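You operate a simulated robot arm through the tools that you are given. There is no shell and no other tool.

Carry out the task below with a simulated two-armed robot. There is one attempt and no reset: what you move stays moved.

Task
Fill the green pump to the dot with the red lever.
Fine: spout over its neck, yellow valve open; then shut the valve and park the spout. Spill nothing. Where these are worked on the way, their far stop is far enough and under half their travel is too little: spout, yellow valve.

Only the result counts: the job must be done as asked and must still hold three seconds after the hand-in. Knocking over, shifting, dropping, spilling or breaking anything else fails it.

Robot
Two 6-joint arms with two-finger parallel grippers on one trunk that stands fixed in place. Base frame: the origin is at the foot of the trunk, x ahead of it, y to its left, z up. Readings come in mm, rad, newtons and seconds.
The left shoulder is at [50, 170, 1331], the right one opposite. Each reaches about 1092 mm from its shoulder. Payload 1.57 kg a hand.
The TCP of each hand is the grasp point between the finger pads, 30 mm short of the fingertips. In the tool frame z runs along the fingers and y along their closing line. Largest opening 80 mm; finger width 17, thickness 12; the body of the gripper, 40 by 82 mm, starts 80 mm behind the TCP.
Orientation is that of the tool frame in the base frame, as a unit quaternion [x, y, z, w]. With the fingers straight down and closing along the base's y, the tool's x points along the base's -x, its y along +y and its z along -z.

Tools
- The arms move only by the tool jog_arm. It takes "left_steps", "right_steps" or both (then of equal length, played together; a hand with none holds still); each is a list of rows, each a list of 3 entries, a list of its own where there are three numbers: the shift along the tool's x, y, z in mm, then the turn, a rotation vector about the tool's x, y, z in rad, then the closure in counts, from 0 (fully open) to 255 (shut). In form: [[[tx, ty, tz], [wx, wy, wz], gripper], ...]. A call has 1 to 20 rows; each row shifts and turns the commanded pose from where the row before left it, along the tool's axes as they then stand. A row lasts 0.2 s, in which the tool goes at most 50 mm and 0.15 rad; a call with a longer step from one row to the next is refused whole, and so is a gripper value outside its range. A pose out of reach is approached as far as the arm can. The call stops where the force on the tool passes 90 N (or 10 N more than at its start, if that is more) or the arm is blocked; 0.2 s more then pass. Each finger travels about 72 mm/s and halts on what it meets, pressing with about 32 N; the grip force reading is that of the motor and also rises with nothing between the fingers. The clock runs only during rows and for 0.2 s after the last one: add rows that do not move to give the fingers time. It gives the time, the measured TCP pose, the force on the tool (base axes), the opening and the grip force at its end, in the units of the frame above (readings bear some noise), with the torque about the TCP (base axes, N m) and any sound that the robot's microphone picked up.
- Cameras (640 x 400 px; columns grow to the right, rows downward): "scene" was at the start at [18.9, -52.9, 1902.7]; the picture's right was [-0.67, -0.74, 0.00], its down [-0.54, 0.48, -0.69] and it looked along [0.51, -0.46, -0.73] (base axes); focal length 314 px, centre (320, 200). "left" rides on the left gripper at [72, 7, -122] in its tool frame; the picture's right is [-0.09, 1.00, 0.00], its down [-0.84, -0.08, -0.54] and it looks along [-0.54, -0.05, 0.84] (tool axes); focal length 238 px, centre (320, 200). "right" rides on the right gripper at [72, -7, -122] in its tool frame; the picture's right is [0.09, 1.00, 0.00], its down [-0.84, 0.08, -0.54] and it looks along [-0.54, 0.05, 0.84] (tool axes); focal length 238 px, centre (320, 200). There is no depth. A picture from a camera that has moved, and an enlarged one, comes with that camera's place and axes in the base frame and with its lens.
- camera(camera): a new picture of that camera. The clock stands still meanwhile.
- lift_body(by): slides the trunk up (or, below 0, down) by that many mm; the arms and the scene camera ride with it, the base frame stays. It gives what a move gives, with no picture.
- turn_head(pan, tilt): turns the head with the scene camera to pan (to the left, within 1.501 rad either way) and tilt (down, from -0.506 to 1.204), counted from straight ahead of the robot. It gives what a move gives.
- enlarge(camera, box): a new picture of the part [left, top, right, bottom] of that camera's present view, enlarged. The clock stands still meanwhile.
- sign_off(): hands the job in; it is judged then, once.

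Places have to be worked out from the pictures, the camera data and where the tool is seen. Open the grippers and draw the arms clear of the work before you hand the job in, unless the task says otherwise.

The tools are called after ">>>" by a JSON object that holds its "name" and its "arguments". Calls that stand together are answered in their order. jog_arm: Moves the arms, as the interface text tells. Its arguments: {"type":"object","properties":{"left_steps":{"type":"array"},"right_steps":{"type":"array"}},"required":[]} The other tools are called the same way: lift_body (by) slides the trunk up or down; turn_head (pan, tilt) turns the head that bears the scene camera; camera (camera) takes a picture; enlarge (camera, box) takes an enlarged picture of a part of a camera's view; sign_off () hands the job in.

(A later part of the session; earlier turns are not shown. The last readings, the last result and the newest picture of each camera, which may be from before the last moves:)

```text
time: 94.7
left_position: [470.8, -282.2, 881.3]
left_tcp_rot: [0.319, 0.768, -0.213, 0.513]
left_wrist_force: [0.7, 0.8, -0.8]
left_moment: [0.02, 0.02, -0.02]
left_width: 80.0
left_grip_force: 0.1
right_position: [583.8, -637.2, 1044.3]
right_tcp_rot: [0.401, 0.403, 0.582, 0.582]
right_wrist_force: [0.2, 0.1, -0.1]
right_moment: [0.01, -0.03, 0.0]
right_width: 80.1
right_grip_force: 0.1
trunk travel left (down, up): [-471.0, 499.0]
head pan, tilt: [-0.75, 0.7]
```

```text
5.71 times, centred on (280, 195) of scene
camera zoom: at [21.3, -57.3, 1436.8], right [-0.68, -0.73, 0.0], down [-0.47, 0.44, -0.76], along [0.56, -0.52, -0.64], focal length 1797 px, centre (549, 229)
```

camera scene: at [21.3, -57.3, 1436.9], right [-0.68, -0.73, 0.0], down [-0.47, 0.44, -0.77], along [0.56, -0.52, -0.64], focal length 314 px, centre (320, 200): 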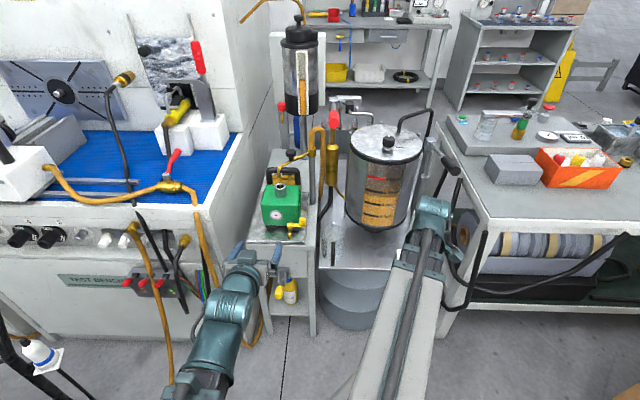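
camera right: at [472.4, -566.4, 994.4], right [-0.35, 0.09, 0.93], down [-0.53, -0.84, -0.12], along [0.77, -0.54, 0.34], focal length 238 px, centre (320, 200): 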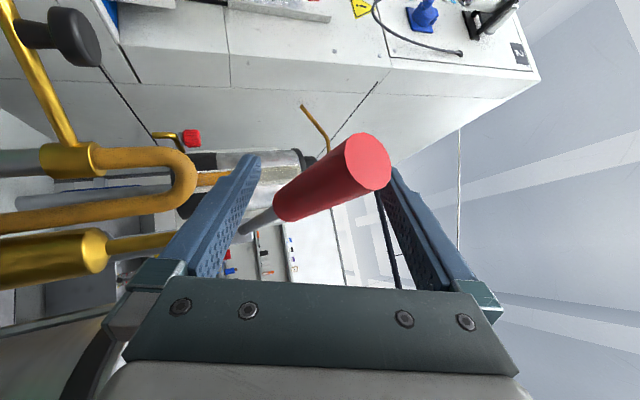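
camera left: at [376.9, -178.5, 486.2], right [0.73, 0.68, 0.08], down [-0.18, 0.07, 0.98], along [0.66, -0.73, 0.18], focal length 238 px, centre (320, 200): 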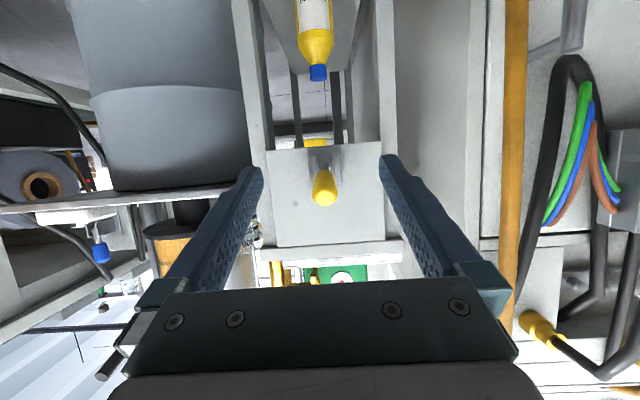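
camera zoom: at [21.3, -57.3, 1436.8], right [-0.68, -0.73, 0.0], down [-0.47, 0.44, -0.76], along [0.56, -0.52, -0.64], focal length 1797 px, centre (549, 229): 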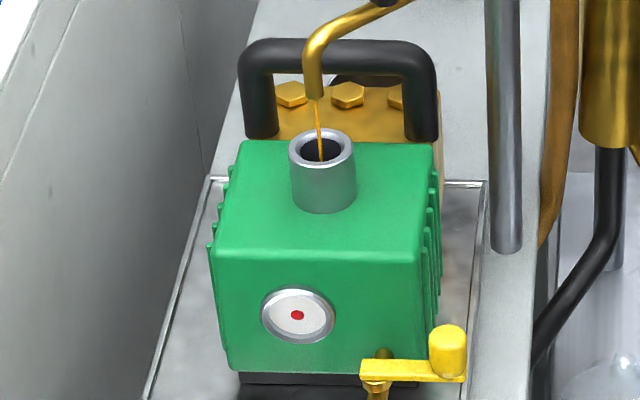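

The lever is caged. I narrow the gap to about 58 mm and begin a gentle down-stroke by pitching the hand, watching the force.

>>> {"name": "jog_arm", "arguments": {"right_steps": [[[0, 0, 0], [0, 0, 0], 70], [[0, -13.2, -0.4], [0.06, 0, 0], 70], [[0, -13.2, -0.4], [0.06, 0, 0], 70], [[0, -13.2, -0.4], [0.06, 0, 0], 70]]}}

>>> {"name": "camera", "arguments": {"camera": "right"}}

>>> {"name": "enlarge", "arguments": {"camera": "scene", "box": [260, 160, 300, 230]}}

```text
time: 95.7
left_position: [470.5, -282.8, 881.3]
left_tcp_rot: [0.319, 0.769, -0.212, 0.512]
left_wrist_force: [-0.1, -0.2, 0.6]
left_moment: [0.02, -0.02, 0.01]
left_width: 80.1
left_grip_force: 0.0
right_position: [592.9, -636.2, 1003.9]
right_tcp_rot: [0.453, 0.453, 0.542, 0.543]
right_wrist_force: [-0.3, -1.1, 1.0]
right_moment: [0.0, 0.03, -0.01]
right_width: 59.5
right_grip_force: 0.6
trunk travel left (down, up): [-471.0, 499.0]
head pan, tilt: [-0.75, 0.7]
```

```text
taken
camera right: at [475.6, -565.3, 977.1], right [-0.18, 0.09, 0.98], down [-0.55, -0.84, -0.02], along [0.82, -0.54, 0.2], focal length 238 px, centre (320, 200)
```

right: 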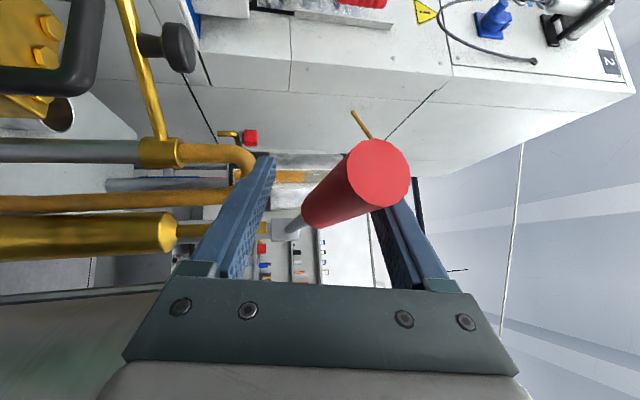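

```text
5.71 times, centred on (280, 195) of scene
camera zoom: at [21.1, -57.2, 1436.9], right [-0.68, -0.73, 0.0], down [-0.47, 0.44, -0.77], along [0.56, -0.52, -0.64], focal length 1797 px, centre (549, 229)
```

zoom: 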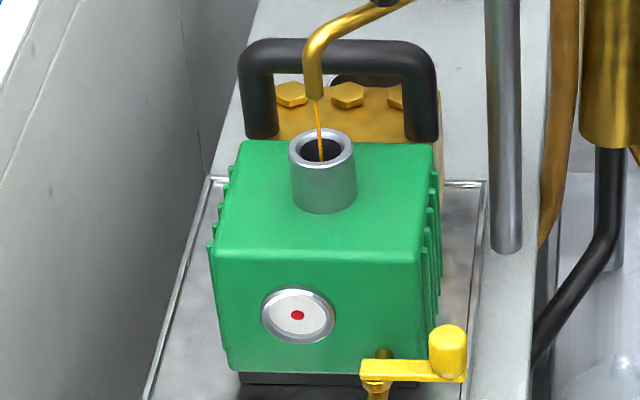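

Almost no resistance; the lever appears to follow. I continue the down-stroke.

>>> {"name": "jog_arm", "arguments": {"right_steps": [[[0, -17.6, -0.7], [0.08, 0, 0], 70], [[0, -17.6, -0.7], [0.08, 0, 0], 70]]}}

>>> {"name": "camera", "arguments": {"camera": "right"}}

>>> {"name": "enlarge", "arguments": {"camera": "scene", "box": [280, 80, 420, 180]}}

>>> {"name": "enlarge", "arguments": {"camera": "scene", "box": [260, 160, 300, 230]}}

```text
time: 96.3
left_position: [471.4, -282.3, 881.8]
left_tcp_rot: [0.319, 0.769, -0.213, 0.512]
left_wrist_force: [-0.6, 0.1, -0.2]
left_moment: [0.02, 0.02, 0.02]
left_width: 79.7
left_grip_force: 0.0
right_position: [599.2, -638.4, 969.6]
right_tcp_rot: [0.496, 0.495, 0.504, 0.505]
right_wrist_force: [-0.6, 0.8, 2.4]
right_moment: [-0.02, -0.04, -0.01]
right_width: 60.0
right_grip_force: 1.3
trunk travel left (down, up): [-471.0, 499.0]
head pan, tilt: [-0.75, 0.7]
```

```text
taken
camera right: at [477.8, -566.6, 961.3], right [-0.02, 0.09, 1.0], down [-0.54, -0.84, 0.07], along [0.84, -0.54, 0.07], focal length 238 px, centre (320, 200)
```

right: 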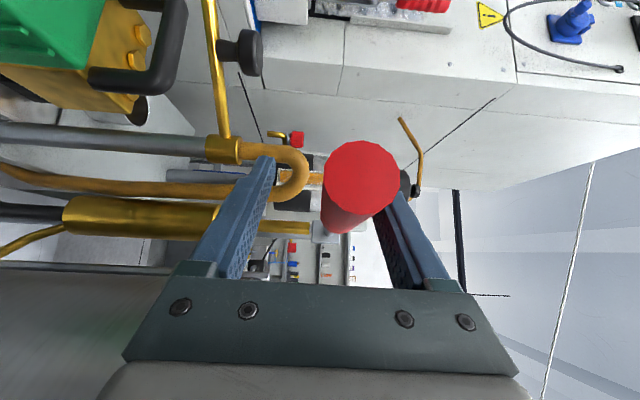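

```text
4.00 times, centred on (350, 130) of scene
camera zoom: at [21.1, -57.0, 1436.9], right [-0.68, -0.73, 0.0], down [-0.47, 0.44, -0.77], along [0.56, -0.52, -0.64], focal length 1258 px, centre (200, 480)
```

zoom: 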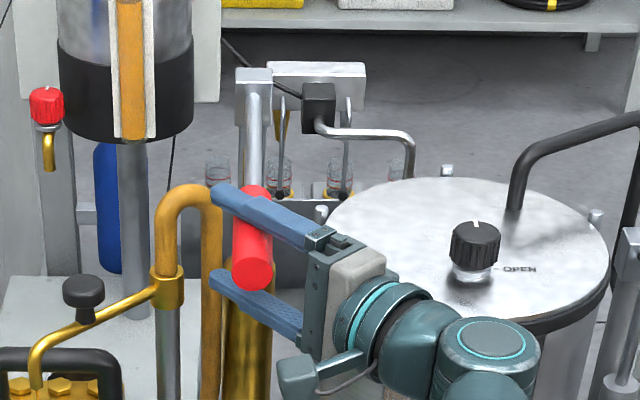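

```text
5.71 times, centred on (280, 195) of scene
camera zoom: at [21.1, -57.0, 1436.9], right [-0.68, -0.73, 0.0], down [-0.47, 0.44, -0.77], along [0.56, -0.52, -0.64], focal length 1797 px, centre (549, 229)
```

zoom: 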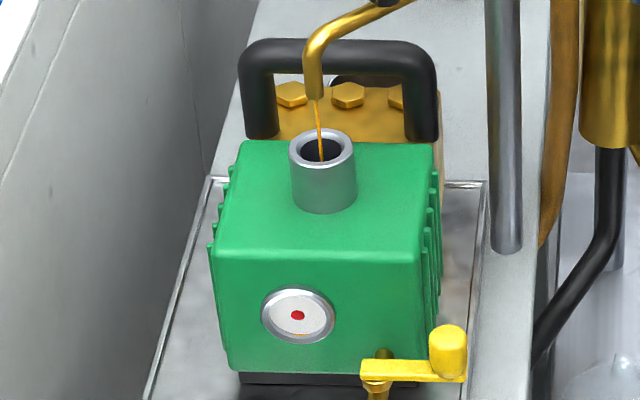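

The lever came down and a thin amber line seems to show at the bottom of the gauge. I zoom on it.

>>> {"name": "enlarge", "arguments": {"camera": "scene", "box": [264, 206, 288, 224]}}

```text
16.00 times, centred on (276, 215) of scene
camera zoom: at [21.1, -57.0, 1436.9], right [-0.68, -0.73, 0.0], down [-0.47, 0.44, -0.77], along [0.56, -0.52, -0.64], focal length 5032 px, centre (1024, -40)
```

zoom: 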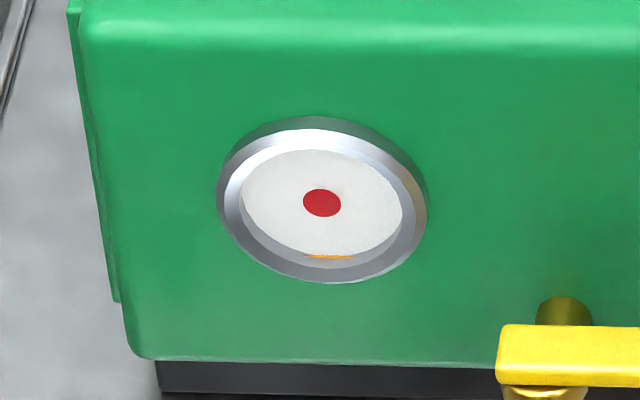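

The level just became visible at the bottom of the glass (dot is mid-glass). I continue the down-stroke a little to gauge the effect per movement.

>>> {"name": "jog_arm", "arguments": {"right_steps": [[[0, -17.6, -0.7], [0.08, 0, 0], 70]]}}

>>> {"name": "enlarge", "arguments": {"camera": "scene", "box": [264, 206, 288, 224]}}

>>> {"name": "enlarge", "arguments": {"camera": "scene", "box": [280, 80, 420, 180]}}

```text
time: 96.7
left_position: [471.2, -282.4, 881.7]
left_tcp_rot: [0.318, 0.769, -0.212, 0.513]
left_wrist_force: [-0.4, 0.5, -0.1]
left_moment: [0.01, 0.02, 0.01]
left_width: 80.1
left_grip_force: 0.1
right_position: [597.7, -638.3, 952.1]
right_tcp_rot: [0.515, 0.515, 0.485, 0.484]
right_wrist_force: [0.1, 1.6, 2.8]
right_moment: [-0.05, -0.03, -0.04]
right_width: 60.8
right_grip_force: 1.2
trunk travel left (down, up): [-471.0, 499.0]
head pan, tilt: [-0.75, 0.7]
```

```text
16.00 times, centred on (276, 215) of scene
camera zoom: at [21.1, -56.9, 1436.9], right [-0.68, -0.73, 0.0], down [-0.47, 0.44, -0.77], along [0.56, -0.52, -0.64], focal length 5032 px, centre (1024, -40)
```

zoom: 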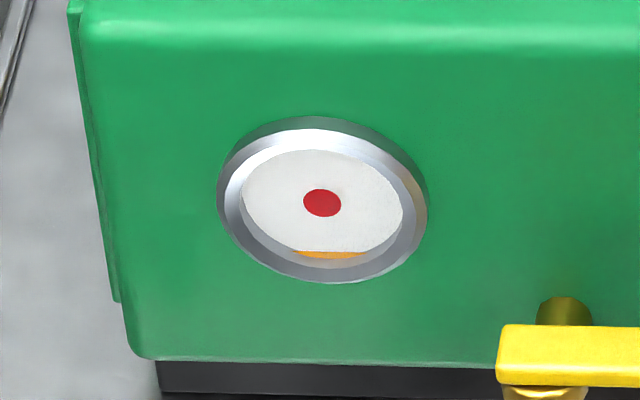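

```text
4.00 times, centred on (350, 130) of scene
camera zoom: at [21.1, -56.9, 1436.9], right [-0.68, -0.73, 0.0], down [-0.47, 0.44, -0.77], along [0.56, -0.52, -0.64], focal length 1258 px, centre (200, 480)
```

zoom: 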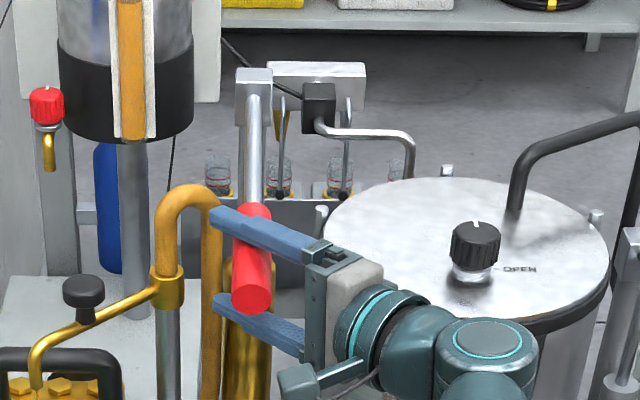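

Down-strokes raise the level (about 4 px for this step; ~48 px to the dot). I continue the stroke toward its lower end.

>>> {"name": "jog_arm", "arguments": {"right_steps": [[[0, -17.6, -0.7], [0.08, 0, 0], 70]]}}

>>> {"name": "enlarge", "arguments": {"camera": "scene", "box": [264, 206, 288, 224]}}

>>> {"name": "camera", "arguments": {"camera": "right"}}

```text
time: 97.1
left_position: [471.1, -282.2, 881.6]
left_tcp_rot: [0.319, 0.769, -0.213, 0.512]
left_wrist_force: [0.2, -0.5, 0.6]
left_moment: [0.01, 0.0, 0.0]
left_width: 79.9
left_grip_force: 0.0
right_position: [596.4, -636.8, 936.1]
right_tcp_rot: [0.533, 0.533, 0.465, 0.464]
right_wrist_force: [0.9, 0.6, 3.7]
right_moment: [-0.05, -0.02, 0.02]
right_width: 61.4
right_grip_force: 2.0
trunk travel left (down, up): [-471.0, 499.0]
head pan, tilt: [-0.75, 0.7]
```

```text
16.00 times, centred on (276, 215) of scene
camera zoom: at [21.2, -56.9, 1436.9], right [-0.68, -0.73, 0.0], down [-0.47, 0.44, -0.77], along [0.56, -0.52, -0.64], focal length 5032 px, centre (1024, -40)
```

zoom: 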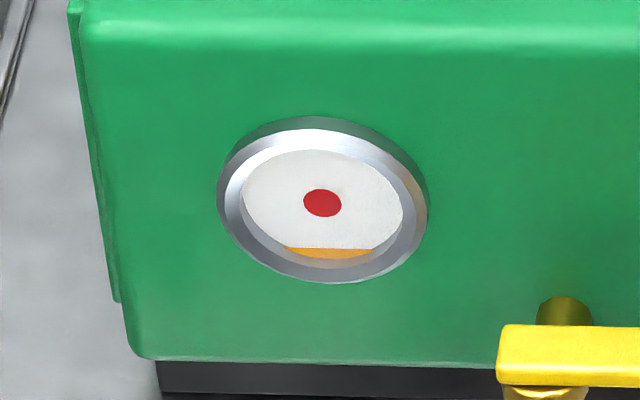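

```text
taken
camera right: at [475.4, -566.1, 946.1], right [0.14, 0.09, 0.99], down [-0.53, -0.84, 0.15], along [0.84, -0.54, -0.07], focal length 238 px, centre (320, 200)
```

right: 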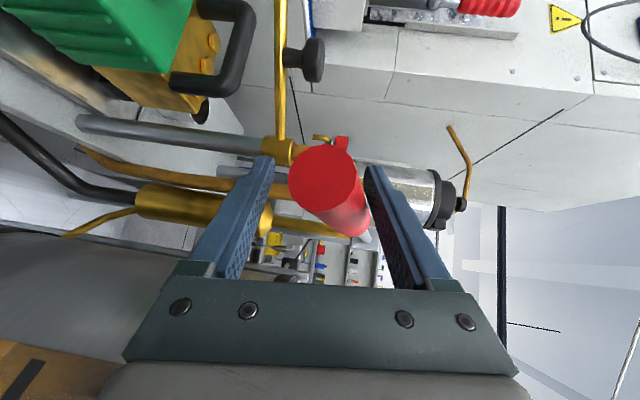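

Level is now at ~247 px. I open the cage slightly (the lever tilts in it) and hold still 0.6 s to separate the trickle from pumping.

>>> {"name": "jog_arm", "arguments": {"right_steps": [[[0, 0, 0], [0, 0, 0], 30], [[0, 0, 0], [0, 0, 0], 30]]}}

>>> {"name": "enlarge", "arguments": {"camera": "scene", "box": [264, 206, 288, 224]}}

>>> {"name": "enlarge", "arguments": {"camera": "scene", "box": [280, 80, 420, 180]}}

```text
time: 97.7
left_position: [470.3, -281.8, 881.9]
left_tcp_rot: [0.318, 0.769, -0.212, 0.512]
left_wrist_force: [-0.5, 0.2, 0.0]
left_moment: [-0.02, 0.01, 0.01]
left_width: 79.9
left_grip_force: 0.0
right_position: [596.2, -638.5, 935.4]
right_tcp_rot: [0.533, 0.533, 0.465, 0.464]
right_wrist_force: [-0.5, 3.3, 3.3]
right_moment: [-0.1, -0.03, -0.01]
right_width: 72.7
right_grip_force: 1.2
trunk travel left (down, up): [-471.0, 499.0]
head pan, tilt: [-0.75, 0.7]
```

```text
16.00 times, centred on (276, 215) of scene
camera zoom: at [21.0, -56.8, 1436.9], right [-0.68, -0.73, 0.0], down [-0.47, 0.44, -0.77], along [0.56, -0.52, -0.64], focal length 5032 px, centre (1024, -40)
```

zoom: 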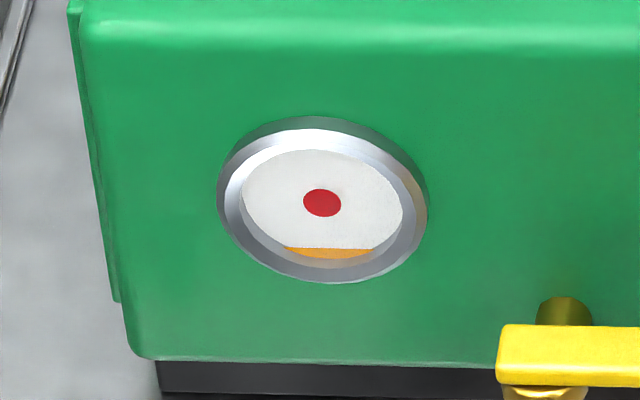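

```text
4.00 times, centred on (350, 130) of scene
camera zoom: at [21.0, -56.8, 1436.9], right [-0.68, -0.73, 0.0], down [-0.47, 0.44, -0.77], along [0.56, -0.52, -0.64], focal length 1258 px, centre (200, 480)
```

zoom: 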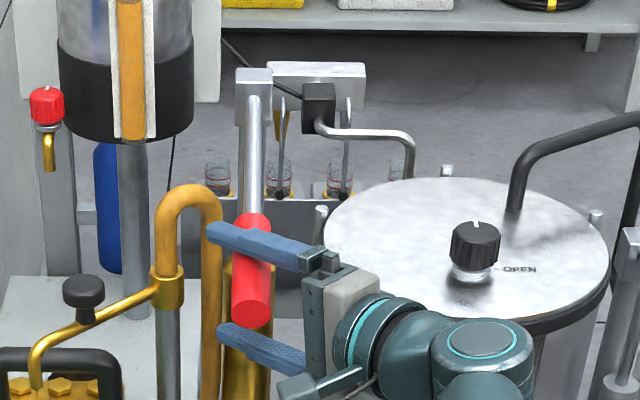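

Holding still does not change the level, so only lever strokes pump. I continue downward to find the lower stop.

>>> {"name": "jog_arm", "arguments": {"right_steps": [[[0, -17.6, -0.7], [0.08, 0, 0], 30], [[0, 0, 0], [0, 0, 0], 30]]}}

>>> {"name": "enlarge", "arguments": {"camera": "scene", "box": [264, 206, 288, 224]}}

>>> {"name": "camera", "arguments": {"camera": "right"}}

```text
time: 98.3
left_position: [469.3, -280.5, 884.1]
left_tcp_rot: [0.318, 0.768, -0.213, 0.514]
left_wrist_force: [0.1, 0.7, -0.9]
left_moment: [0.02, -0.02, -0.03]
left_width: 80.3
left_grip_force: 0.1
right_position: [594.3, -635.4, 922.4]
right_tcp_rot: [0.55, 0.55, 0.445, 0.444]
right_wrist_force: [6.1, 4.4, 33.5]
right_moment: [-0.44, -0.1, 0.11]
right_width: 80.0
right_grip_force: 5.8
trunk travel left (down, up): [-471.0, 499.0]
head pan, tilt: [-0.75, 0.7]
```

```text
16.00 times, centred on (276, 215) of scene
camera zoom: at [19.4, -54.0, 1437.5], right [-0.68, -0.73, 0.0], down [-0.47, 0.44, -0.77], along [0.56, -0.52, -0.64], focal length 5032 px, centre (1024, -40)
```

zoom: 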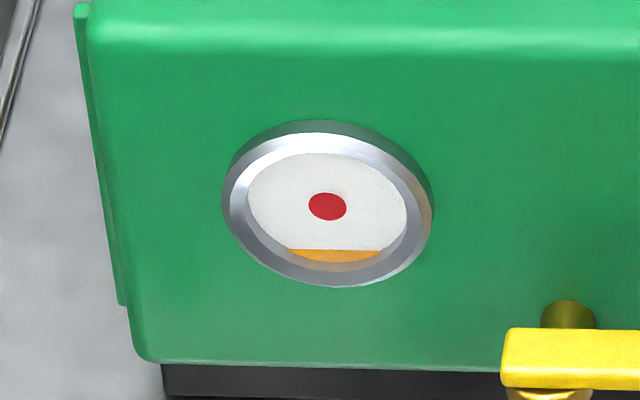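

```text
taken
camera right: at [474.0, -564.1, 941.5], right [0.21, 0.09, 0.97], down [-0.51, -0.84, 0.19], along [0.83, -0.54, -0.13], focal length 238 px, centre (320, 200)
```

right: 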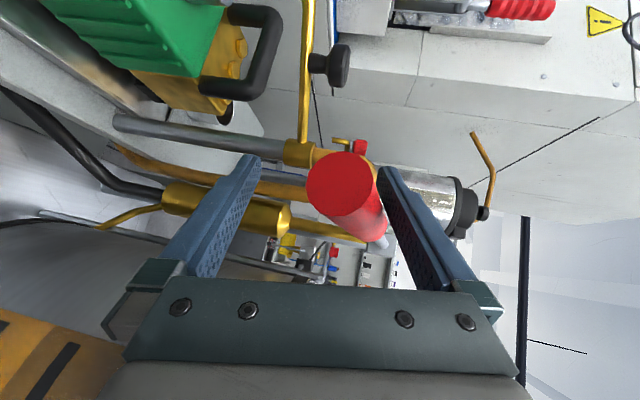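

The lower stop is reached (33 N, level steady at ~247). Now the return stroke: I raise the hand and watch whether the lever follows.

>>> {"name": "jog_arm", "arguments": {"right_steps": [[[0, 17.6, -0.7], [-0.08, 0, 0], 40], [[0, 17.6, -0.7], [-0.08, 0, 0], 50], [[0, 17.6, -0.7], [-0.08, 0, 0], 60]]}}

>>> {"name": "camera", "arguments": {"camera": "right"}}

>>> {"name": "enlarge", "arguments": {"camera": "scene", "box": [280, 80, 420, 180]}}

```text
time: 99.1
left_position: [470.9, -282.7, 881.0]
left_tcp_rot: [0.318, 0.769, -0.212, 0.513]
left_wrist_force: [-1.4, -0.1, 0.4]
left_moment: [0.01, 0.02, -0.02]
left_width: 80.0
left_grip_force: 0.0
right_position: [598.0, -640.4, 972.0]
right_tcp_rot: [0.495, 0.493, 0.505, 0.507]
right_wrist_force: [0.0, 0.2, 2.5]
right_moment: [-0.02, -0.01, -0.01]
right_width: 62.9
right_grip_force: 1.4
trunk travel left (down, up): [-471.0, 499.0]
head pan, tilt: [-0.75, 0.7]
```

```text
taken
camera right: at [476.8, -568.2, 961.8], right [-0.03, 0.09, 1.0], down [-0.54, -0.84, 0.06], along [0.84, -0.54, 0.07], focal length 238 px, centre (320, 200)
```

right: 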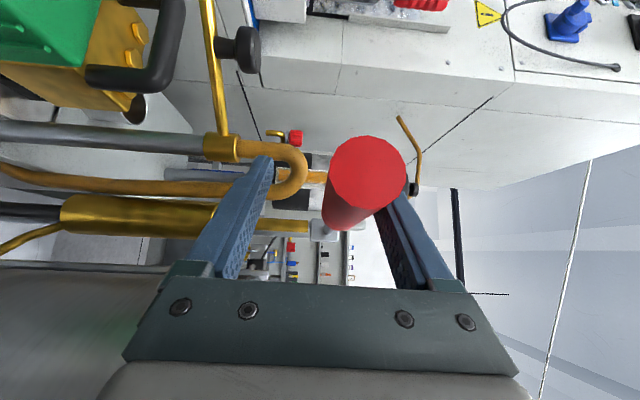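

```text
4.00 times, centred on (350, 130) of scene
camera zoom: at [21.1, -57.1, 1436.8], right [-0.68, -0.73, 0.0], down [-0.47, 0.44, -0.77], along [0.56, -0.52, -0.64], focal length 1258 px, centre (200, 480)
```

zoom: 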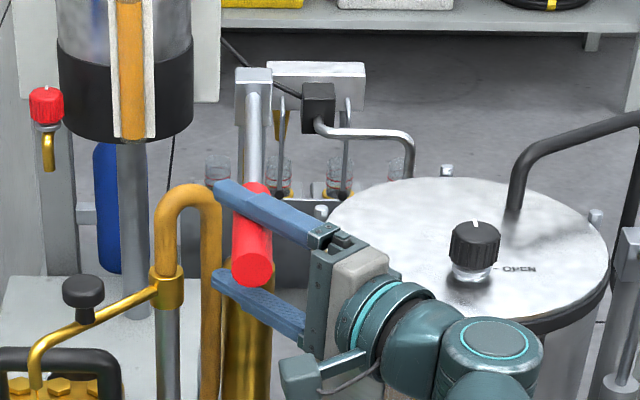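

The lever is spring-returned and follows the hand up. I let it rise to the top, then check the level.

>>> {"name": "jog_arm", "arguments": {"right_steps": [[[0, 18.7, -0.8], [-0.085, 0, 0], 70], [[0, 18.7, -0.8], [-0.085, 0, 0], 70], [[0, 18.7, -0.8], [-0.085, 0, 0], 70], [[0, 18.7, -0.8], [-0.085, 0, 0], 70], [[0, 0, 0], [0, 0, 0], 70]]}}

>>> {"name": "enlarge", "arguments": {"camera": "scene", "box": [264, 206, 288, 224]}}

>>> {"name": "enlarge", "arguments": {"camera": "scene", "box": [280, 80, 420, 180]}}

```text
time: 100.3
left_position: [471.3, -283.4, 881.2]
left_tcp_rot: [0.318, 0.769, -0.213, 0.512]
left_wrist_force: [0.5, -0.1, -0.3]
left_moment: [0.0, -0.01, 0.01]
left_width: 79.9
left_grip_force: 0.0
right_position: [584.4, -640.1, 1044.2]
right_tcp_rot: [0.401, 0.402, 0.582, 0.582]
right_wrist_force: [-0.1, -0.4, -0.3]
right_moment: [-0.02, -0.02, 0.01]
right_width: 58.1
right_grip_force: 0.1
trunk travel left (down, up): [-471.0, 499.0]
head pan, tilt: [-0.75, 0.7]
```

```text
16.00 times, centred on (276, 215) of scene
camera zoom: at [21.3, -57.2, 1436.8], right [-0.68, -0.73, 0.0], down [-0.47, 0.44, -0.76], along [0.56, -0.52, -0.64], focal length 5032 px, centre (1024, -40)
```

zoom: 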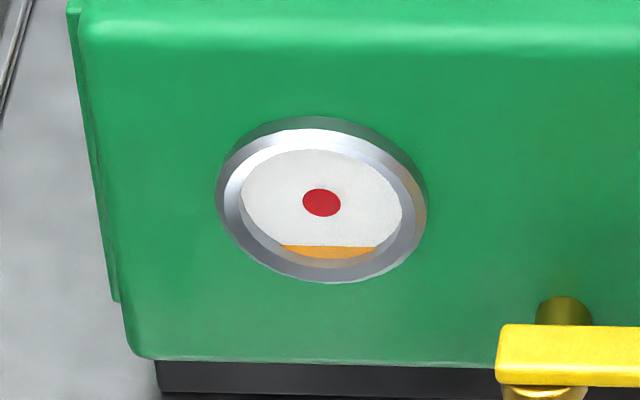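

```text
4.00 times, centred on (350, 130) of scene
camera zoom: at [21.3, -57.2, 1436.8], right [-0.68, -0.73, 0.0], down [-0.47, 0.44, -0.76], along [0.56, -0.52, -0.64], focal length 1258 px, centre (200, 480)
```

zoom: 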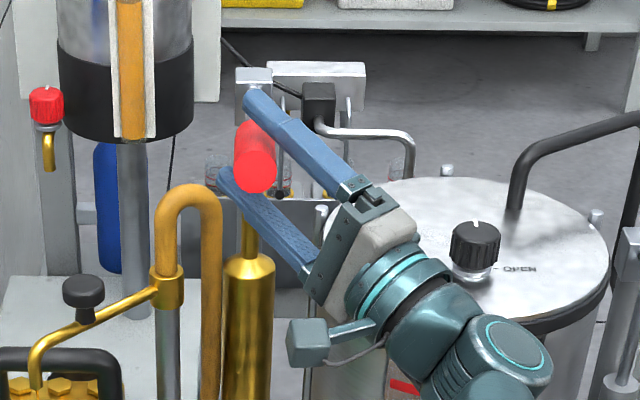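

Level ~246 at the top of the return. Second down-stroke, first half.

>>> {"name": "jog_arm", "arguments": {"right_steps": [[[0, -19.1, -0.8], [0.087, 0, 0], 60], [[0, -19.1, -0.8], [0.087, 0, 0], 55], [[0, -19.1, -0.8], [0.087, 0, 0], 50]]}}

>>> {"name": "enlarge", "arguments": {"camera": "scene", "box": [264, 206, 288, 224]}}

```text
time: 101.1
left_position: [471.2, -282.0, 881.9]
left_tcp_rot: [0.318, 0.769, -0.212, 0.512]
left_wrist_force: [0.7, 0.4, 0.2]
left_moment: [0.03, 0.01, 0.0]
left_width: 80.2
left_grip_force: 0.0
right_position: [596.7, -636.9, 988.4]
right_tcp_rot: [0.473, 0.474, 0.525, 0.526]
right_wrist_force: [-0.8, -0.5, 1.5]
right_moment: [0.03, -0.01, 0.01]
right_width: 65.9
right_grip_force: 0.7
trunk travel left (down, up): [-471.0, 499.0]
head pan, tilt: [-0.75, 0.7]
```

```text
16.00 times, centred on (276, 215) of scene
camera zoom: at [21.1, -57.1, 1436.9], right [-0.68, -0.73, 0.0], down [-0.47, 0.44, -0.77], along [0.56, -0.52, -0.64], focal length 5032 px, centre (1024, -40)
```

zoom: 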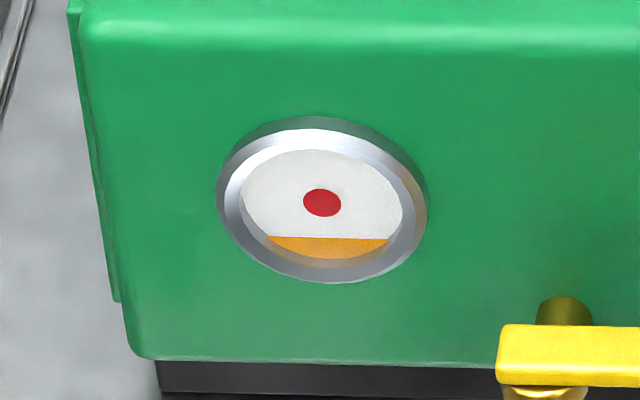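

Level 237. Second half of the stroke.

>>> {"name": "jog_arm", "arguments": {"right_steps": [[[0, -19.1, -0.8], [0.087, 0, 0], 40], [[0, -19.1, -0.8], [0.087, 0, 0], 30], [[0, -13.2, -0.4], [0.06, 0, 0], 20]]}}

>>> {"name": "enlarge", "arguments": {"camera": "scene", "box": [264, 206, 288, 224]}}

>>> {"name": "enlarge", "arguments": {"camera": "scene", "box": [260, 160, 300, 230]}}

```text
time: 101.9
left_position: [470.9, -283.1, 882.3]
left_tcp_rot: [0.318, 0.768, -0.212, 0.514]
left_wrist_force: [0.1, 0.5, 0.1]
left_moment: [0.0, 0.04, 0.03]
left_width: 80.0
left_grip_force: 0.1
right_position: [597.1, -639.0, 936.2]
right_tcp_rot: [0.532, 0.532, 0.466, 0.466]
right_wrist_force: [0.0, 1.6, 3.4]
right_moment: [-0.09, -0.06, -0.03]
right_width: 76.6
right_grip_force: 1.0
trunk travel left (down, up): [-471.0, 499.0]
head pan, tilt: [-0.75, 0.7]
```

```text
16.00 times, centred on (276, 215) of scene
camera zoom: at [21.1, -56.8, 1436.9], right [-0.68, -0.73, 0.0], down [-0.47, 0.44, -0.77], along [0.56, -0.52, -0.64], focal length 5032 px, centre (1024, -40)
```

zoom: 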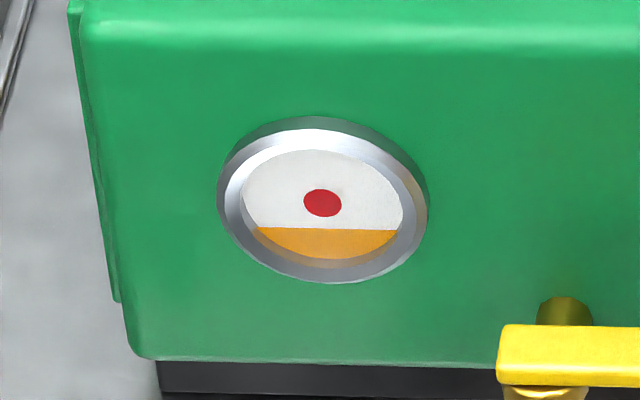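

```text
5.71 times, centred on (280, 195) of scene
camera zoom: at [21.1, -56.8, 1436.9], right [-0.68, -0.73, 0.0], down [-0.47, 0.44, -0.77], along [0.56, -0.52, -0.64], focal length 1797 px, centre (549, 229)
```

zoom: 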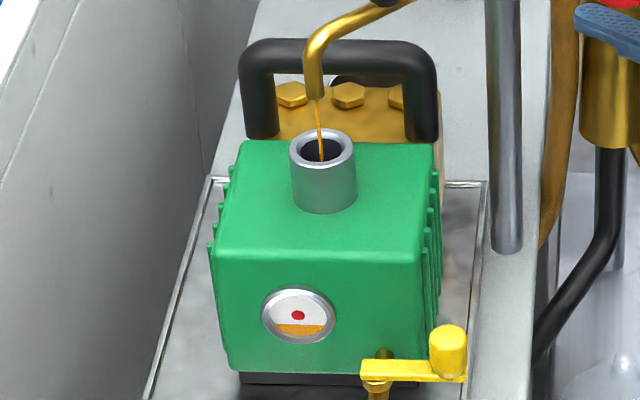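

Level ~228.5; dot center 203. A full stroke gives ~17–18 px. I let the lever rise again and re-read the level to measure the trickle.

>>> {"name": "jog_arm", "arguments": {"right_steps": [[[0, 18.15, -0.75], [-0.0825, 0, 0], 40], [[0, 18.15, -0.75], [-0.0825, 0, 0], 50], [[0, 18.15, -0.75], [-0.0825, 0, 0], 60], [[0, 18.15, -0.75], [-0.0825, 0, 0], 65], [[0, 18.15, -0.75], [-0.0825, 0, 0], 70], [[0, 18.15, -0.75], [-0.0825, 0, 0], 70], [[0, 0, 0], [0, 0, 0], 70]]}}

>>> {"name": "enlarge", "arguments": {"camera": "scene", "box": [264, 206, 288, 224]}}

```text
time: 103.5
left_position: [470.3, -281.9, 881.6]
left_tcp_rot: [0.318, 0.768, -0.213, 0.513]
left_wrist_force: [-1.6, -0.1, -0.1]
left_moment: [0.03, 0.02, 0.01]
left_width: 79.8
left_grip_force: 0.1
right_position: [582.9, -638.0, 1044.3]
right_tcp_rot: [0.4, 0.4, 0.583, 0.583]
right_wrist_force: [0.6, 0.5, -0.1]
right_moment: [0.01, 0.04, 0.02]
right_width: 57.9
right_grip_force: 0.1
trunk travel left (down, up): [-471.0, 499.0]
head pan, tilt: [-0.75, 0.7]
```

```text
16.00 times, centred on (276, 215) of scene
camera zoom: at [21.3, -57.2, 1436.8], right [-0.68, -0.73, 0.0], down [-0.47, 0.44, -0.76], along [0.56, -0.52, -0.64], focal length 5032 px, centre (1024, -40)
```

zoom: 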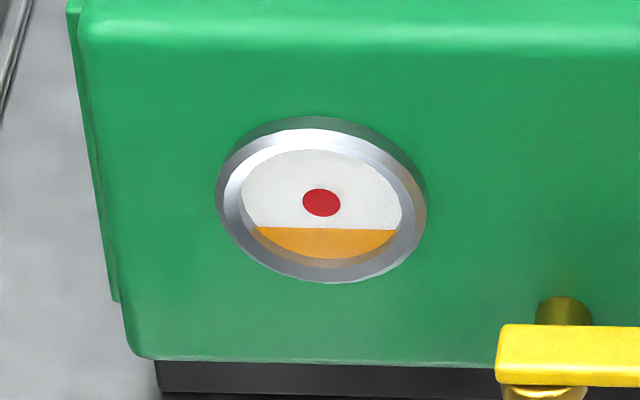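

Trickle is only ~0.2 px/s. Third down-stroke: full.

>>> {"name": "jog_arm", "arguments": {"right_steps": [[[0, -19.1, -0.8], [0.087, 0, 0], 60], [[0, -19.1, -0.8], [0.087, 0, 0], 55], [[0, -19.1, -0.8], [0.087, 0, 0], 50], [[0, -19.1, -0.8], [0.087, 0, 0], 40]]}}

>>> {"name": "enlarge", "arguments": {"camera": "scene", "box": [264, 206, 288, 224]}}

```text
time: 104.5
left_position: [471.2, -282.3, 880.2]
left_tcp_rot: [0.318, 0.769, -0.212, 0.513]
left_wrist_force: [-1.1, -0.9, 0.1]
left_moment: [0.0, 0.02, 0.01]
left_width: 79.7
left_grip_force: 0.1
right_position: [599.1, -635.9, 968.8]
right_tcp_rot: [0.495, 0.496, 0.504, 0.504]
right_wrist_force: [-0.5, 0.4, 2.8]
right_moment: [-0.04, 0.03, -0.02]
right_width: 69.8
right_grip_force: 0.9
trunk travel left (down, up): [-471.0, 499.0]
head pan, tilt: [-0.75, 0.7]
```

```text
16.00 times, centred on (276, 215) of scene
camera zoom: at [21.1, -57.0, 1436.9], right [-0.68, -0.73, 0.0], down [-0.47, 0.44, -0.77], along [0.56, -0.52, -0.64], focal length 5032 px, centre (1024, -40)
```

zoom: 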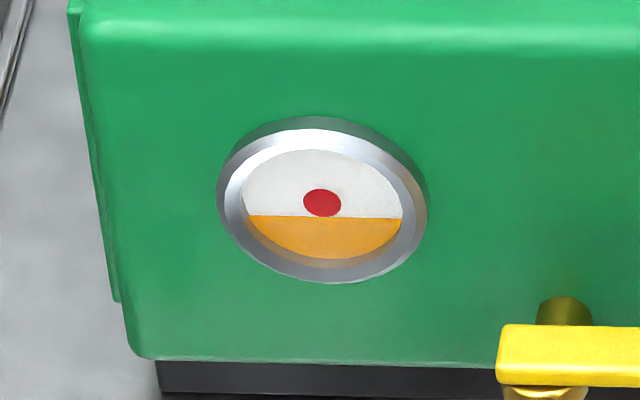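

Level ~216.5, at the dot's lower edge. I finish this stroke.

>>> {"name": "jog_arm", "arguments": {"right_steps": [[[0, -19.1, -0.8], [0.087, 0, 0], 30], [[0, -13.2, -0.4], [0.06, 0, 0], 20]]}}

>>> {"name": "enlarge", "arguments": {"camera": "scene", "box": [264, 206, 288, 224]}}

```text
time: 105.1
left_position: [471.8, -282.2, 881.7]
left_tcp_rot: [0.319, 0.769, -0.213, 0.512]
left_wrist_force: [-0.8, -0.7, -0.2]
left_moment: [-0.01, -0.02, 0.0]
left_width: 80.0
left_grip_force: 0.1
right_position: [597.3, -639.1, 938.2]
right_tcp_rot: [0.532, 0.532, 0.466, 0.466]
right_wrist_force: [1.1, 0.3, 3.9]
right_moment: [-0.08, -0.01, -0.02]
right_width: 76.7
right_grip_force: 2.0
trunk travel left (down, up): [-471.0, 499.0]
head pan, tilt: [-0.75, 0.7]
```

```text
16.00 times, centred on (276, 215) of scene
camera zoom: at [21.2, -56.9, 1436.9], right [-0.68, -0.73, 0.0], down [-0.47, 0.44, -0.77], along [0.56, -0.52, -0.64], focal length 5032 px, centre (1024, -40)
```

zoom: 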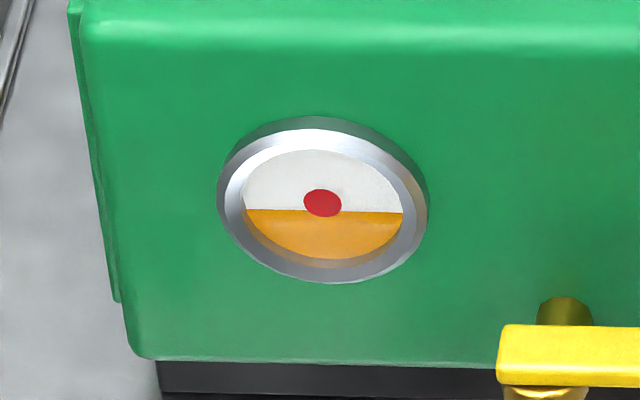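

Level ~210.5, dot center 203. I let the lever up and then do a small partial stroke (~30 mm) to come just short of the dot's center.

>>> {"name": "jog_arm", "arguments": {"right_steps": [[[0, 18.15, -0.75], [-0.0825, 0, 0], 40], [[0, 18.15, -0.75], [-0.0825, 0, 0], 50], [[0, 18.15, -0.75], [-0.0825, 0, 0], 60], [[0, 18.15, -0.75], [-0.0825, 0, 0], 65], [[0, 18.15, -0.75], [-0.0825, 0, 0], 70], [[0, 18.15, -0.75], [-0.0825, 0, 0], 70], [[0, 0, 0], [0, 0, 0], 70], [[0, -15, -0.5], [0.068, 0, 0], 60], [[0, -15, -0.5], [0.068, 0, 0], 60]]}}

>>> {"name": "enlarge", "arguments": {"camera": "scene", "box": [264, 206, 288, 224]}}

```text
time: 107.1
left_position: [470.5, -283.0, 880.3]
left_tcp_rot: [0.319, 0.768, -0.213, 0.512]
left_wrist_force: [-0.4, 0.1, -0.2]
left_moment: [0.03, -0.02, 0.0]
left_width: 80.1
left_grip_force: 0.1
right_position: [592.3, -638.3, 1015.3]
right_tcp_rot: [0.44, 0.44, 0.553, 0.554]
right_wrist_force: [-1.5, -1.1, 2.0]
right_moment: [0.05, 0.01, 0.0]
right_width: 62.9
right_grip_force: 0.6
trunk travel left (down, up): [-471.0, 499.0]
head pan, tilt: [-0.75, 0.7]
```

```text
16.00 times, centred on (276, 215) of scene
camera zoom: at [21.0, -57.2, 1436.9], right [-0.68, -0.73, 0.0], down [-0.47, 0.44, -0.77], along [0.56, -0.52, -0.64], focal length 5032 px, centre (1024, -40)
```

zoom: 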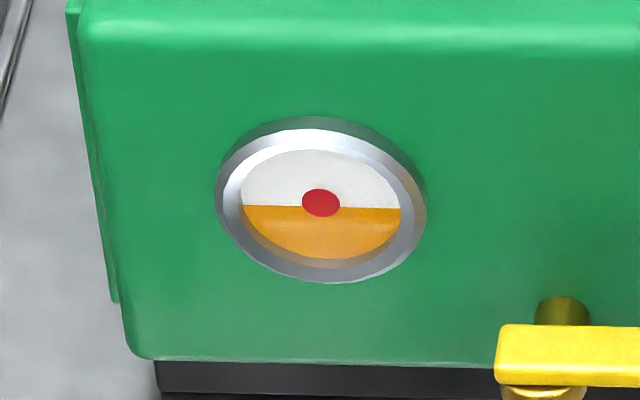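

Level ~206.5 with the dot center at 202.5; the trickle until shutting should supply the rest. I stop pumping: let the lever rise, open, and back the right hand out along -x.

>>> {"name": "jog_arm", "arguments": {"right_steps": [[[0, 15, -0.5], [-0.068, 0, 0], 40], [[0, 15, -0.5], [-0.068, 0, 0], 0], [[0, 6.6, -17.3], [0, 0, 0], 0], [[0, 6.6, -17.3], [0, 0, 0], 0], [[0, 14.2, -37.4], [0, 0, 0], 0], [[0, 14.2, -37.4], [0, 0, 0], 0], [[0, 14.2, -37.4], [0, 0, 0], 0], [[0, 14.2, -37.4], [0, 0, 0], 0], [[0, 14.2, -37.4], [0, 0, 0], 0]]}}

>>> {"name": "enlarge", "arguments": {"camera": "scene", "box": [264, 206, 288, 224]}}

>>> {"name": "camera", "arguments": {"camera": "scene"}}

```text
time: 109.1
left_position: [471.8, -282.6, 880.7]
left_tcp_rot: [0.319, 0.768, -0.213, 0.512]
left_wrist_force: [0.3, 0.3, -0.5]
left_moment: [0.02, -0.01, 0.01]
left_width: 79.8
left_grip_force: 0.1
right_position: [345.8, -636.8, 1044.6]
right_tcp_rot: [0.402, 0.402, 0.582, 0.582]
right_wrist_force: [0.6, -0.1, 0.0]
right_moment: [0.03, -0.02, -0.01]
right_width: 79.8
right_grip_force: 0.1
trunk travel left (down, up): [-471.0, 499.0]
head pan, tilt: [-0.75, 0.7]
```

```text
16.00 times, centred on (276, 215) of scene
camera zoom: at [21.4, -57.2, 1436.9], right [-0.68, -0.73, 0.0], down [-0.47, 0.44, -0.76], along [0.56, -0.52, -0.64], focal length 5032 px, centre (1024, -40)
```

zoom: 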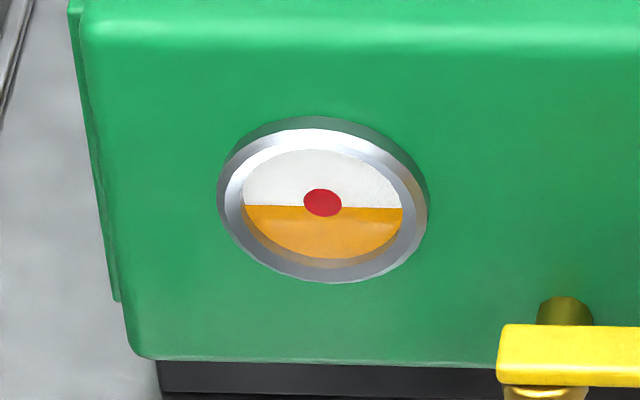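

```text
taken
camera scene: at [21.4, -57.2, 1436.9], right [-0.68, -0.73, 0.0], down [-0.47, 0.44, -0.76], along [0.56, -0.52, -0.64], focal length 314 px, centre (320, 200)
```

scene: 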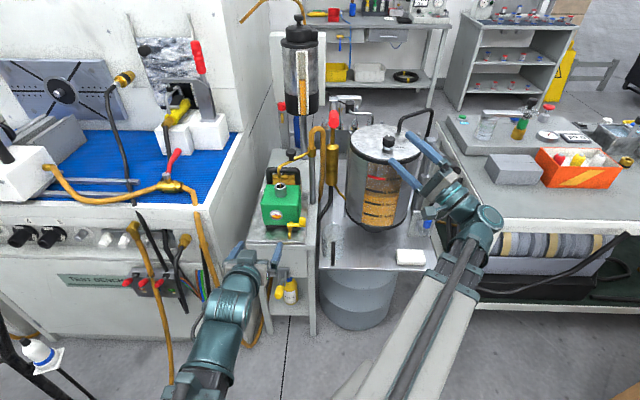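

The level is at ~206 (dot center ~203). The right hand is clear. I lower the trunk to valve height.

>>> {"name": "lift_body", "arguments": {"by": -375}}

>>> {"name": "camera", "arguments": {"camera": "left"}}

>>> {"name": "camera", "arguments": {"camera": "scene"}}

```text
time: 112.7
left_position: [470.9, -281.6, 505.9]
left_tcp_rot: [0.318, 0.769, -0.212, 0.513]
left_wrist_force: [0.0, -0.8, 0.4]
left_moment: [0.03, 0.02, -0.01]
left_width: 79.8
left_grip_force: 0.0
right_position: [345.6, -637.0, 668.9]
right_tcp_rot: [0.402, 0.402, 0.582, 0.582]
right_wrist_force: [0.4, -0.3, 0.3]
right_moment: [-0.02, 0.02, -0.01]
right_width: 79.9
right_grip_force: 0.1
trunk travel left (down, up): [-96.0, 874.0]
head pan, tilt: [-0.75, 0.7]
```

```text
taken
camera left: at [377.3, -178.8, 486.2], right [0.73, 0.68, 0.08], down [-0.18, 0.07, 0.98], along [0.66, -0.73, 0.18], focal length 238 px, centre (320, 200)
```

left: 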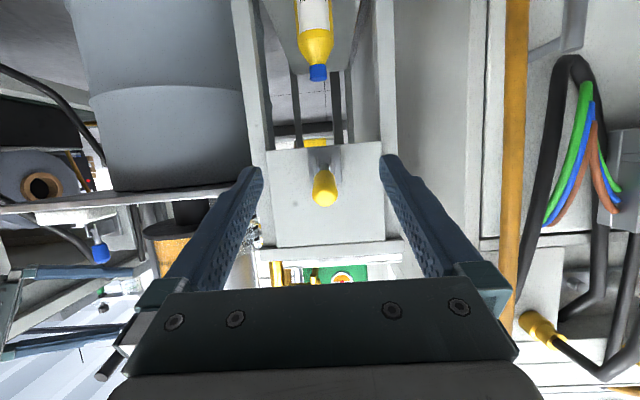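

```text
taken
camera scene: at [21.3, -57.2, 1061.9], right [-0.68, -0.73, 0.0], down [-0.47, 0.44, -0.76], along [0.56, -0.52, -0.64], focal length 314 px, centre (320, 200)
```

scene: 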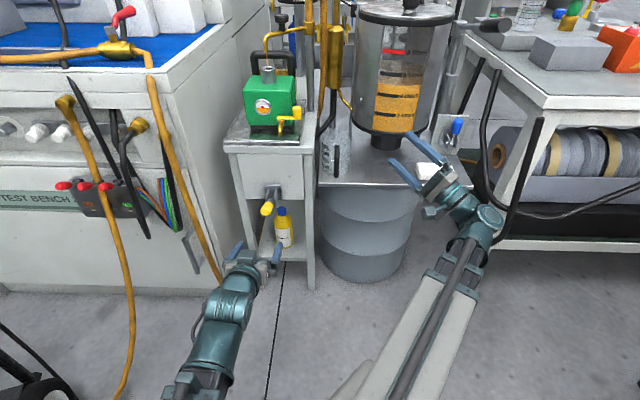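

I zoom on the valve lever and the gauge from here to plan the grasp.

>>> {"name": "enlarge", "arguments": {"camera": "scene", "box": [240, 170, 300, 230]}}

>>> {"name": "enlarge", "arguments": {"camera": "left", "box": [270, 130, 380, 250]}}

>>> {"name": "enlarge", "arguments": {"camera": "scene", "box": [250, 96, 276, 116]}}

```text
6.67 times, centred on (270, 200) of scene
camera zoom: at [21.3, -57.2, 1061.9], right [-0.68, -0.73, 0.0], down [-0.47, 0.44, -0.76], along [0.56, -0.52, -0.64], focal length 2096 px, centre (653, 200)
```

zoom: 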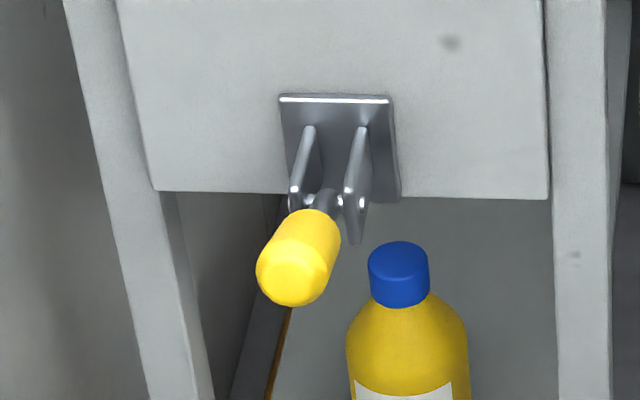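

```text
3.33 times, centred on (325, 190) of left
camera zoom: at [377.3, -178.8, 486.2], right [0.73, 0.68, 0.08], down [-0.18, 0.07, 0.98], along [0.66, -0.73, 0.18], focal length 794 px, centre (303, 233)
```

zoom: 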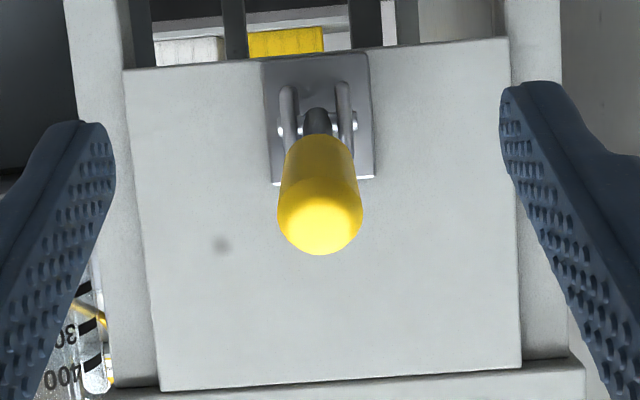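

```text
16.00 times, centred on (263, 106) of scene
camera zoom: at [21.3, -57.2, 1061.9], right [-0.68, -0.73, 0.0], down [-0.47, 0.44, -0.76], along [0.56, -0.52, -0.64], focal length 5032 px, centre (1232, 1704)
```

zoom: 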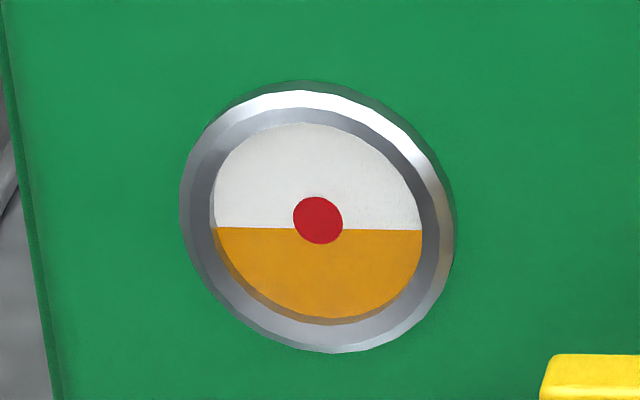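

Dot center is at 220, level at ~228 in this frontal view (4% of glass below). The valve handle tip is at (551,-362,524), lever ≈69° open. I move the open left gripper around the handle.

>>> {"name": "jog_arm", "arguments": {"left_steps": [[[-15.7, 0, -0.6], [0, -0.0716, 0], 0], [[-12.3, 0, 36.9], [0, 0, 0], 0], [[-12.3, 0, 36.9], [0, 0, 0], 0], [[-12.3, 0, 36.9], [0, 0, 0], 0]]}}

>>> {"name": "camera", "arguments": {"camera": "left"}}

>>> {"name": "enlarge", "arguments": {"camera": "scene", "box": [250, 96, 276, 116]}}

>>> {"name": "enlarge", "arguments": {"camera": "scene", "box": [240, 170, 300, 230]}}

```text
time: 113.7
left_position: [555.3, -371.3, 521.0]
left_tcp_rot: [0.31, 0.749, -0.224, 0.541]
left_wrist_force: [-0.6, 1.2, 0.4]
left_moment: [0.0, 0.03, -0.02]
left_width: 79.9
left_grip_force: 0.1
right_position: [344.6, -637.3, 668.6]
right_tcp_rot: [0.402, 0.402, 0.582, 0.582]
right_wrist_force: [-0.3, 0.4, 0.3]
right_moment: [0.03, 0.03, 0.02]
right_width: 80.1
right_grip_force: 0.0
trunk travel left (down, up): [-96.0, 874.0]
head pan, tilt: [-0.75, 0.7]
```

```text
taken
camera left: at [463.1, -268.4, 491.0], right [0.73, 0.68, 0.09], down [-0.23, 0.12, 0.97], along [0.65, -0.72, 0.25], focal length 238 px, centre (320, 200)
```

left: 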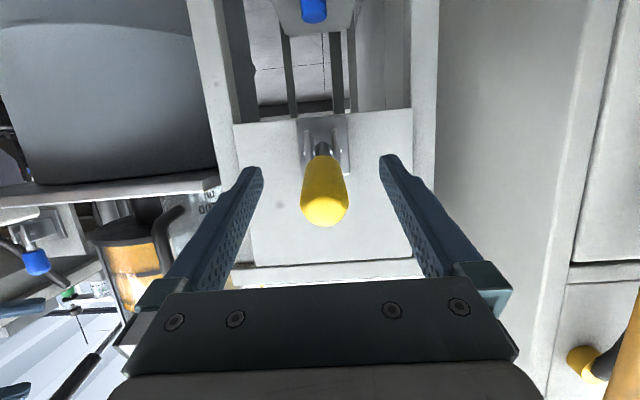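

```text
16.00 times, centred on (263, 106) of scene
camera zoom: at [21.2, -57.1, 1061.9], right [-0.68, -0.73, 0.0], down [-0.47, 0.44, -0.76], along [0.56, -0.52, -0.64], focal length 5032 px, centre (1232, 1704)
```

zoom: 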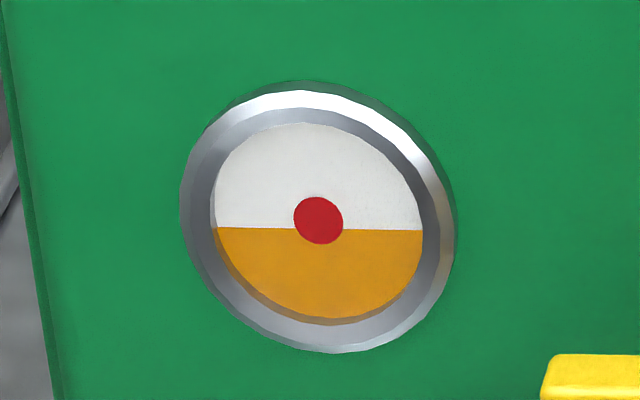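

```text
6.67 times, centred on (270, 200) of scene
camera zoom: at [21.2, -57.1, 1061.9], right [-0.68, -0.73, 0.0], down [-0.47, 0.44, -0.76], along [0.56, -0.52, -0.64], focal length 2096 px, centre (653, 200)
```

zoom: 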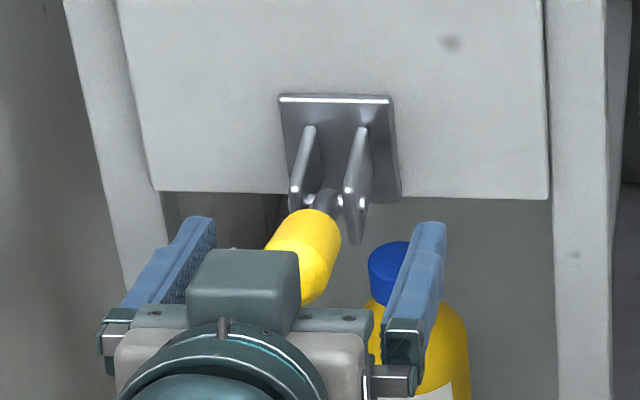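

Hand is around the handle (3–4 mm lateral trim needed). I trim, close on it, and hold to watch the trickle at the gauge.

>>> {"name": "jog_arm", "arguments": {"left_steps": [[[0, 3, 0], [0, 0, 0], 0], [[0, 0, 0], [0, 0, 0], 255], [[0, 0, 0], [0, 0, 0], 255], [[0, 0, 0], [0, 0, 0], 255], [[0, 0, 0], [0, 0, 0], 255]]}}

>>> {"name": "enlarge", "arguments": {"camera": "scene", "box": [250, 96, 276, 116]}}

>>> {"name": "enlarge", "arguments": {"camera": "scene", "box": [240, 170, 300, 230]}}

```text
time: 114.9
left_position: [557.8, -368.5, 520.6]
left_tcp_rot: [0.311, 0.749, -0.224, 0.54]
left_wrist_force: [-10.1, -8.2, -2.4]
left_moment: [0.06, 0.03, 0.06]
left_width: 27.0
left_grip_force: 36.9
right_position: [344.1, -637.4, 667.8]
right_tcp_rot: [0.402, 0.402, 0.582, 0.581]
right_wrist_force: [0.2, -0.2, -0.9]
right_moment: [-0.01, -0.01, -0.02]
right_width: 80.2
right_grip_force: 0.0
trunk travel left (down, up): [-96.0, 874.0]
head pan, tilt: [-0.75, 0.7]
```

```text
16.00 times, centred on (263, 106) of scene
camera zoom: at [20.8, -57.7, 1061.8], right [-0.68, -0.73, 0.0], down [-0.47, 0.44, -0.76], along [0.56, -0.52, -0.64], focal length 5032 px, centre (1232, 1704)
```

zoom: 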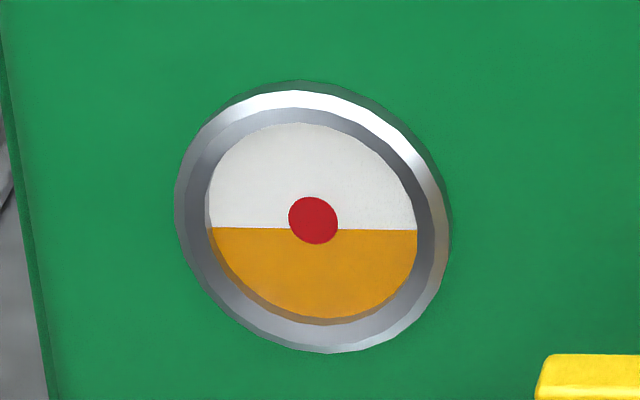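

```text
6.67 times, centred on (270, 200) of scene
camera zoom: at [20.8, -57.7, 1061.8], right [-0.68, -0.73, 0.0], down [-0.47, 0.44, -0.76], along [0.56, -0.52, -0.64], focal length 2096 px, centre (653, 200)
```

zoom: 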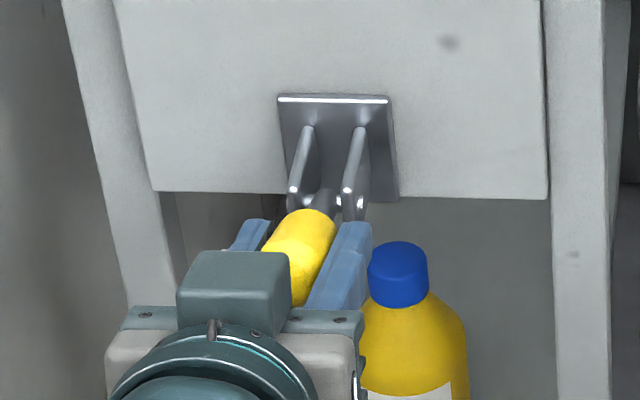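

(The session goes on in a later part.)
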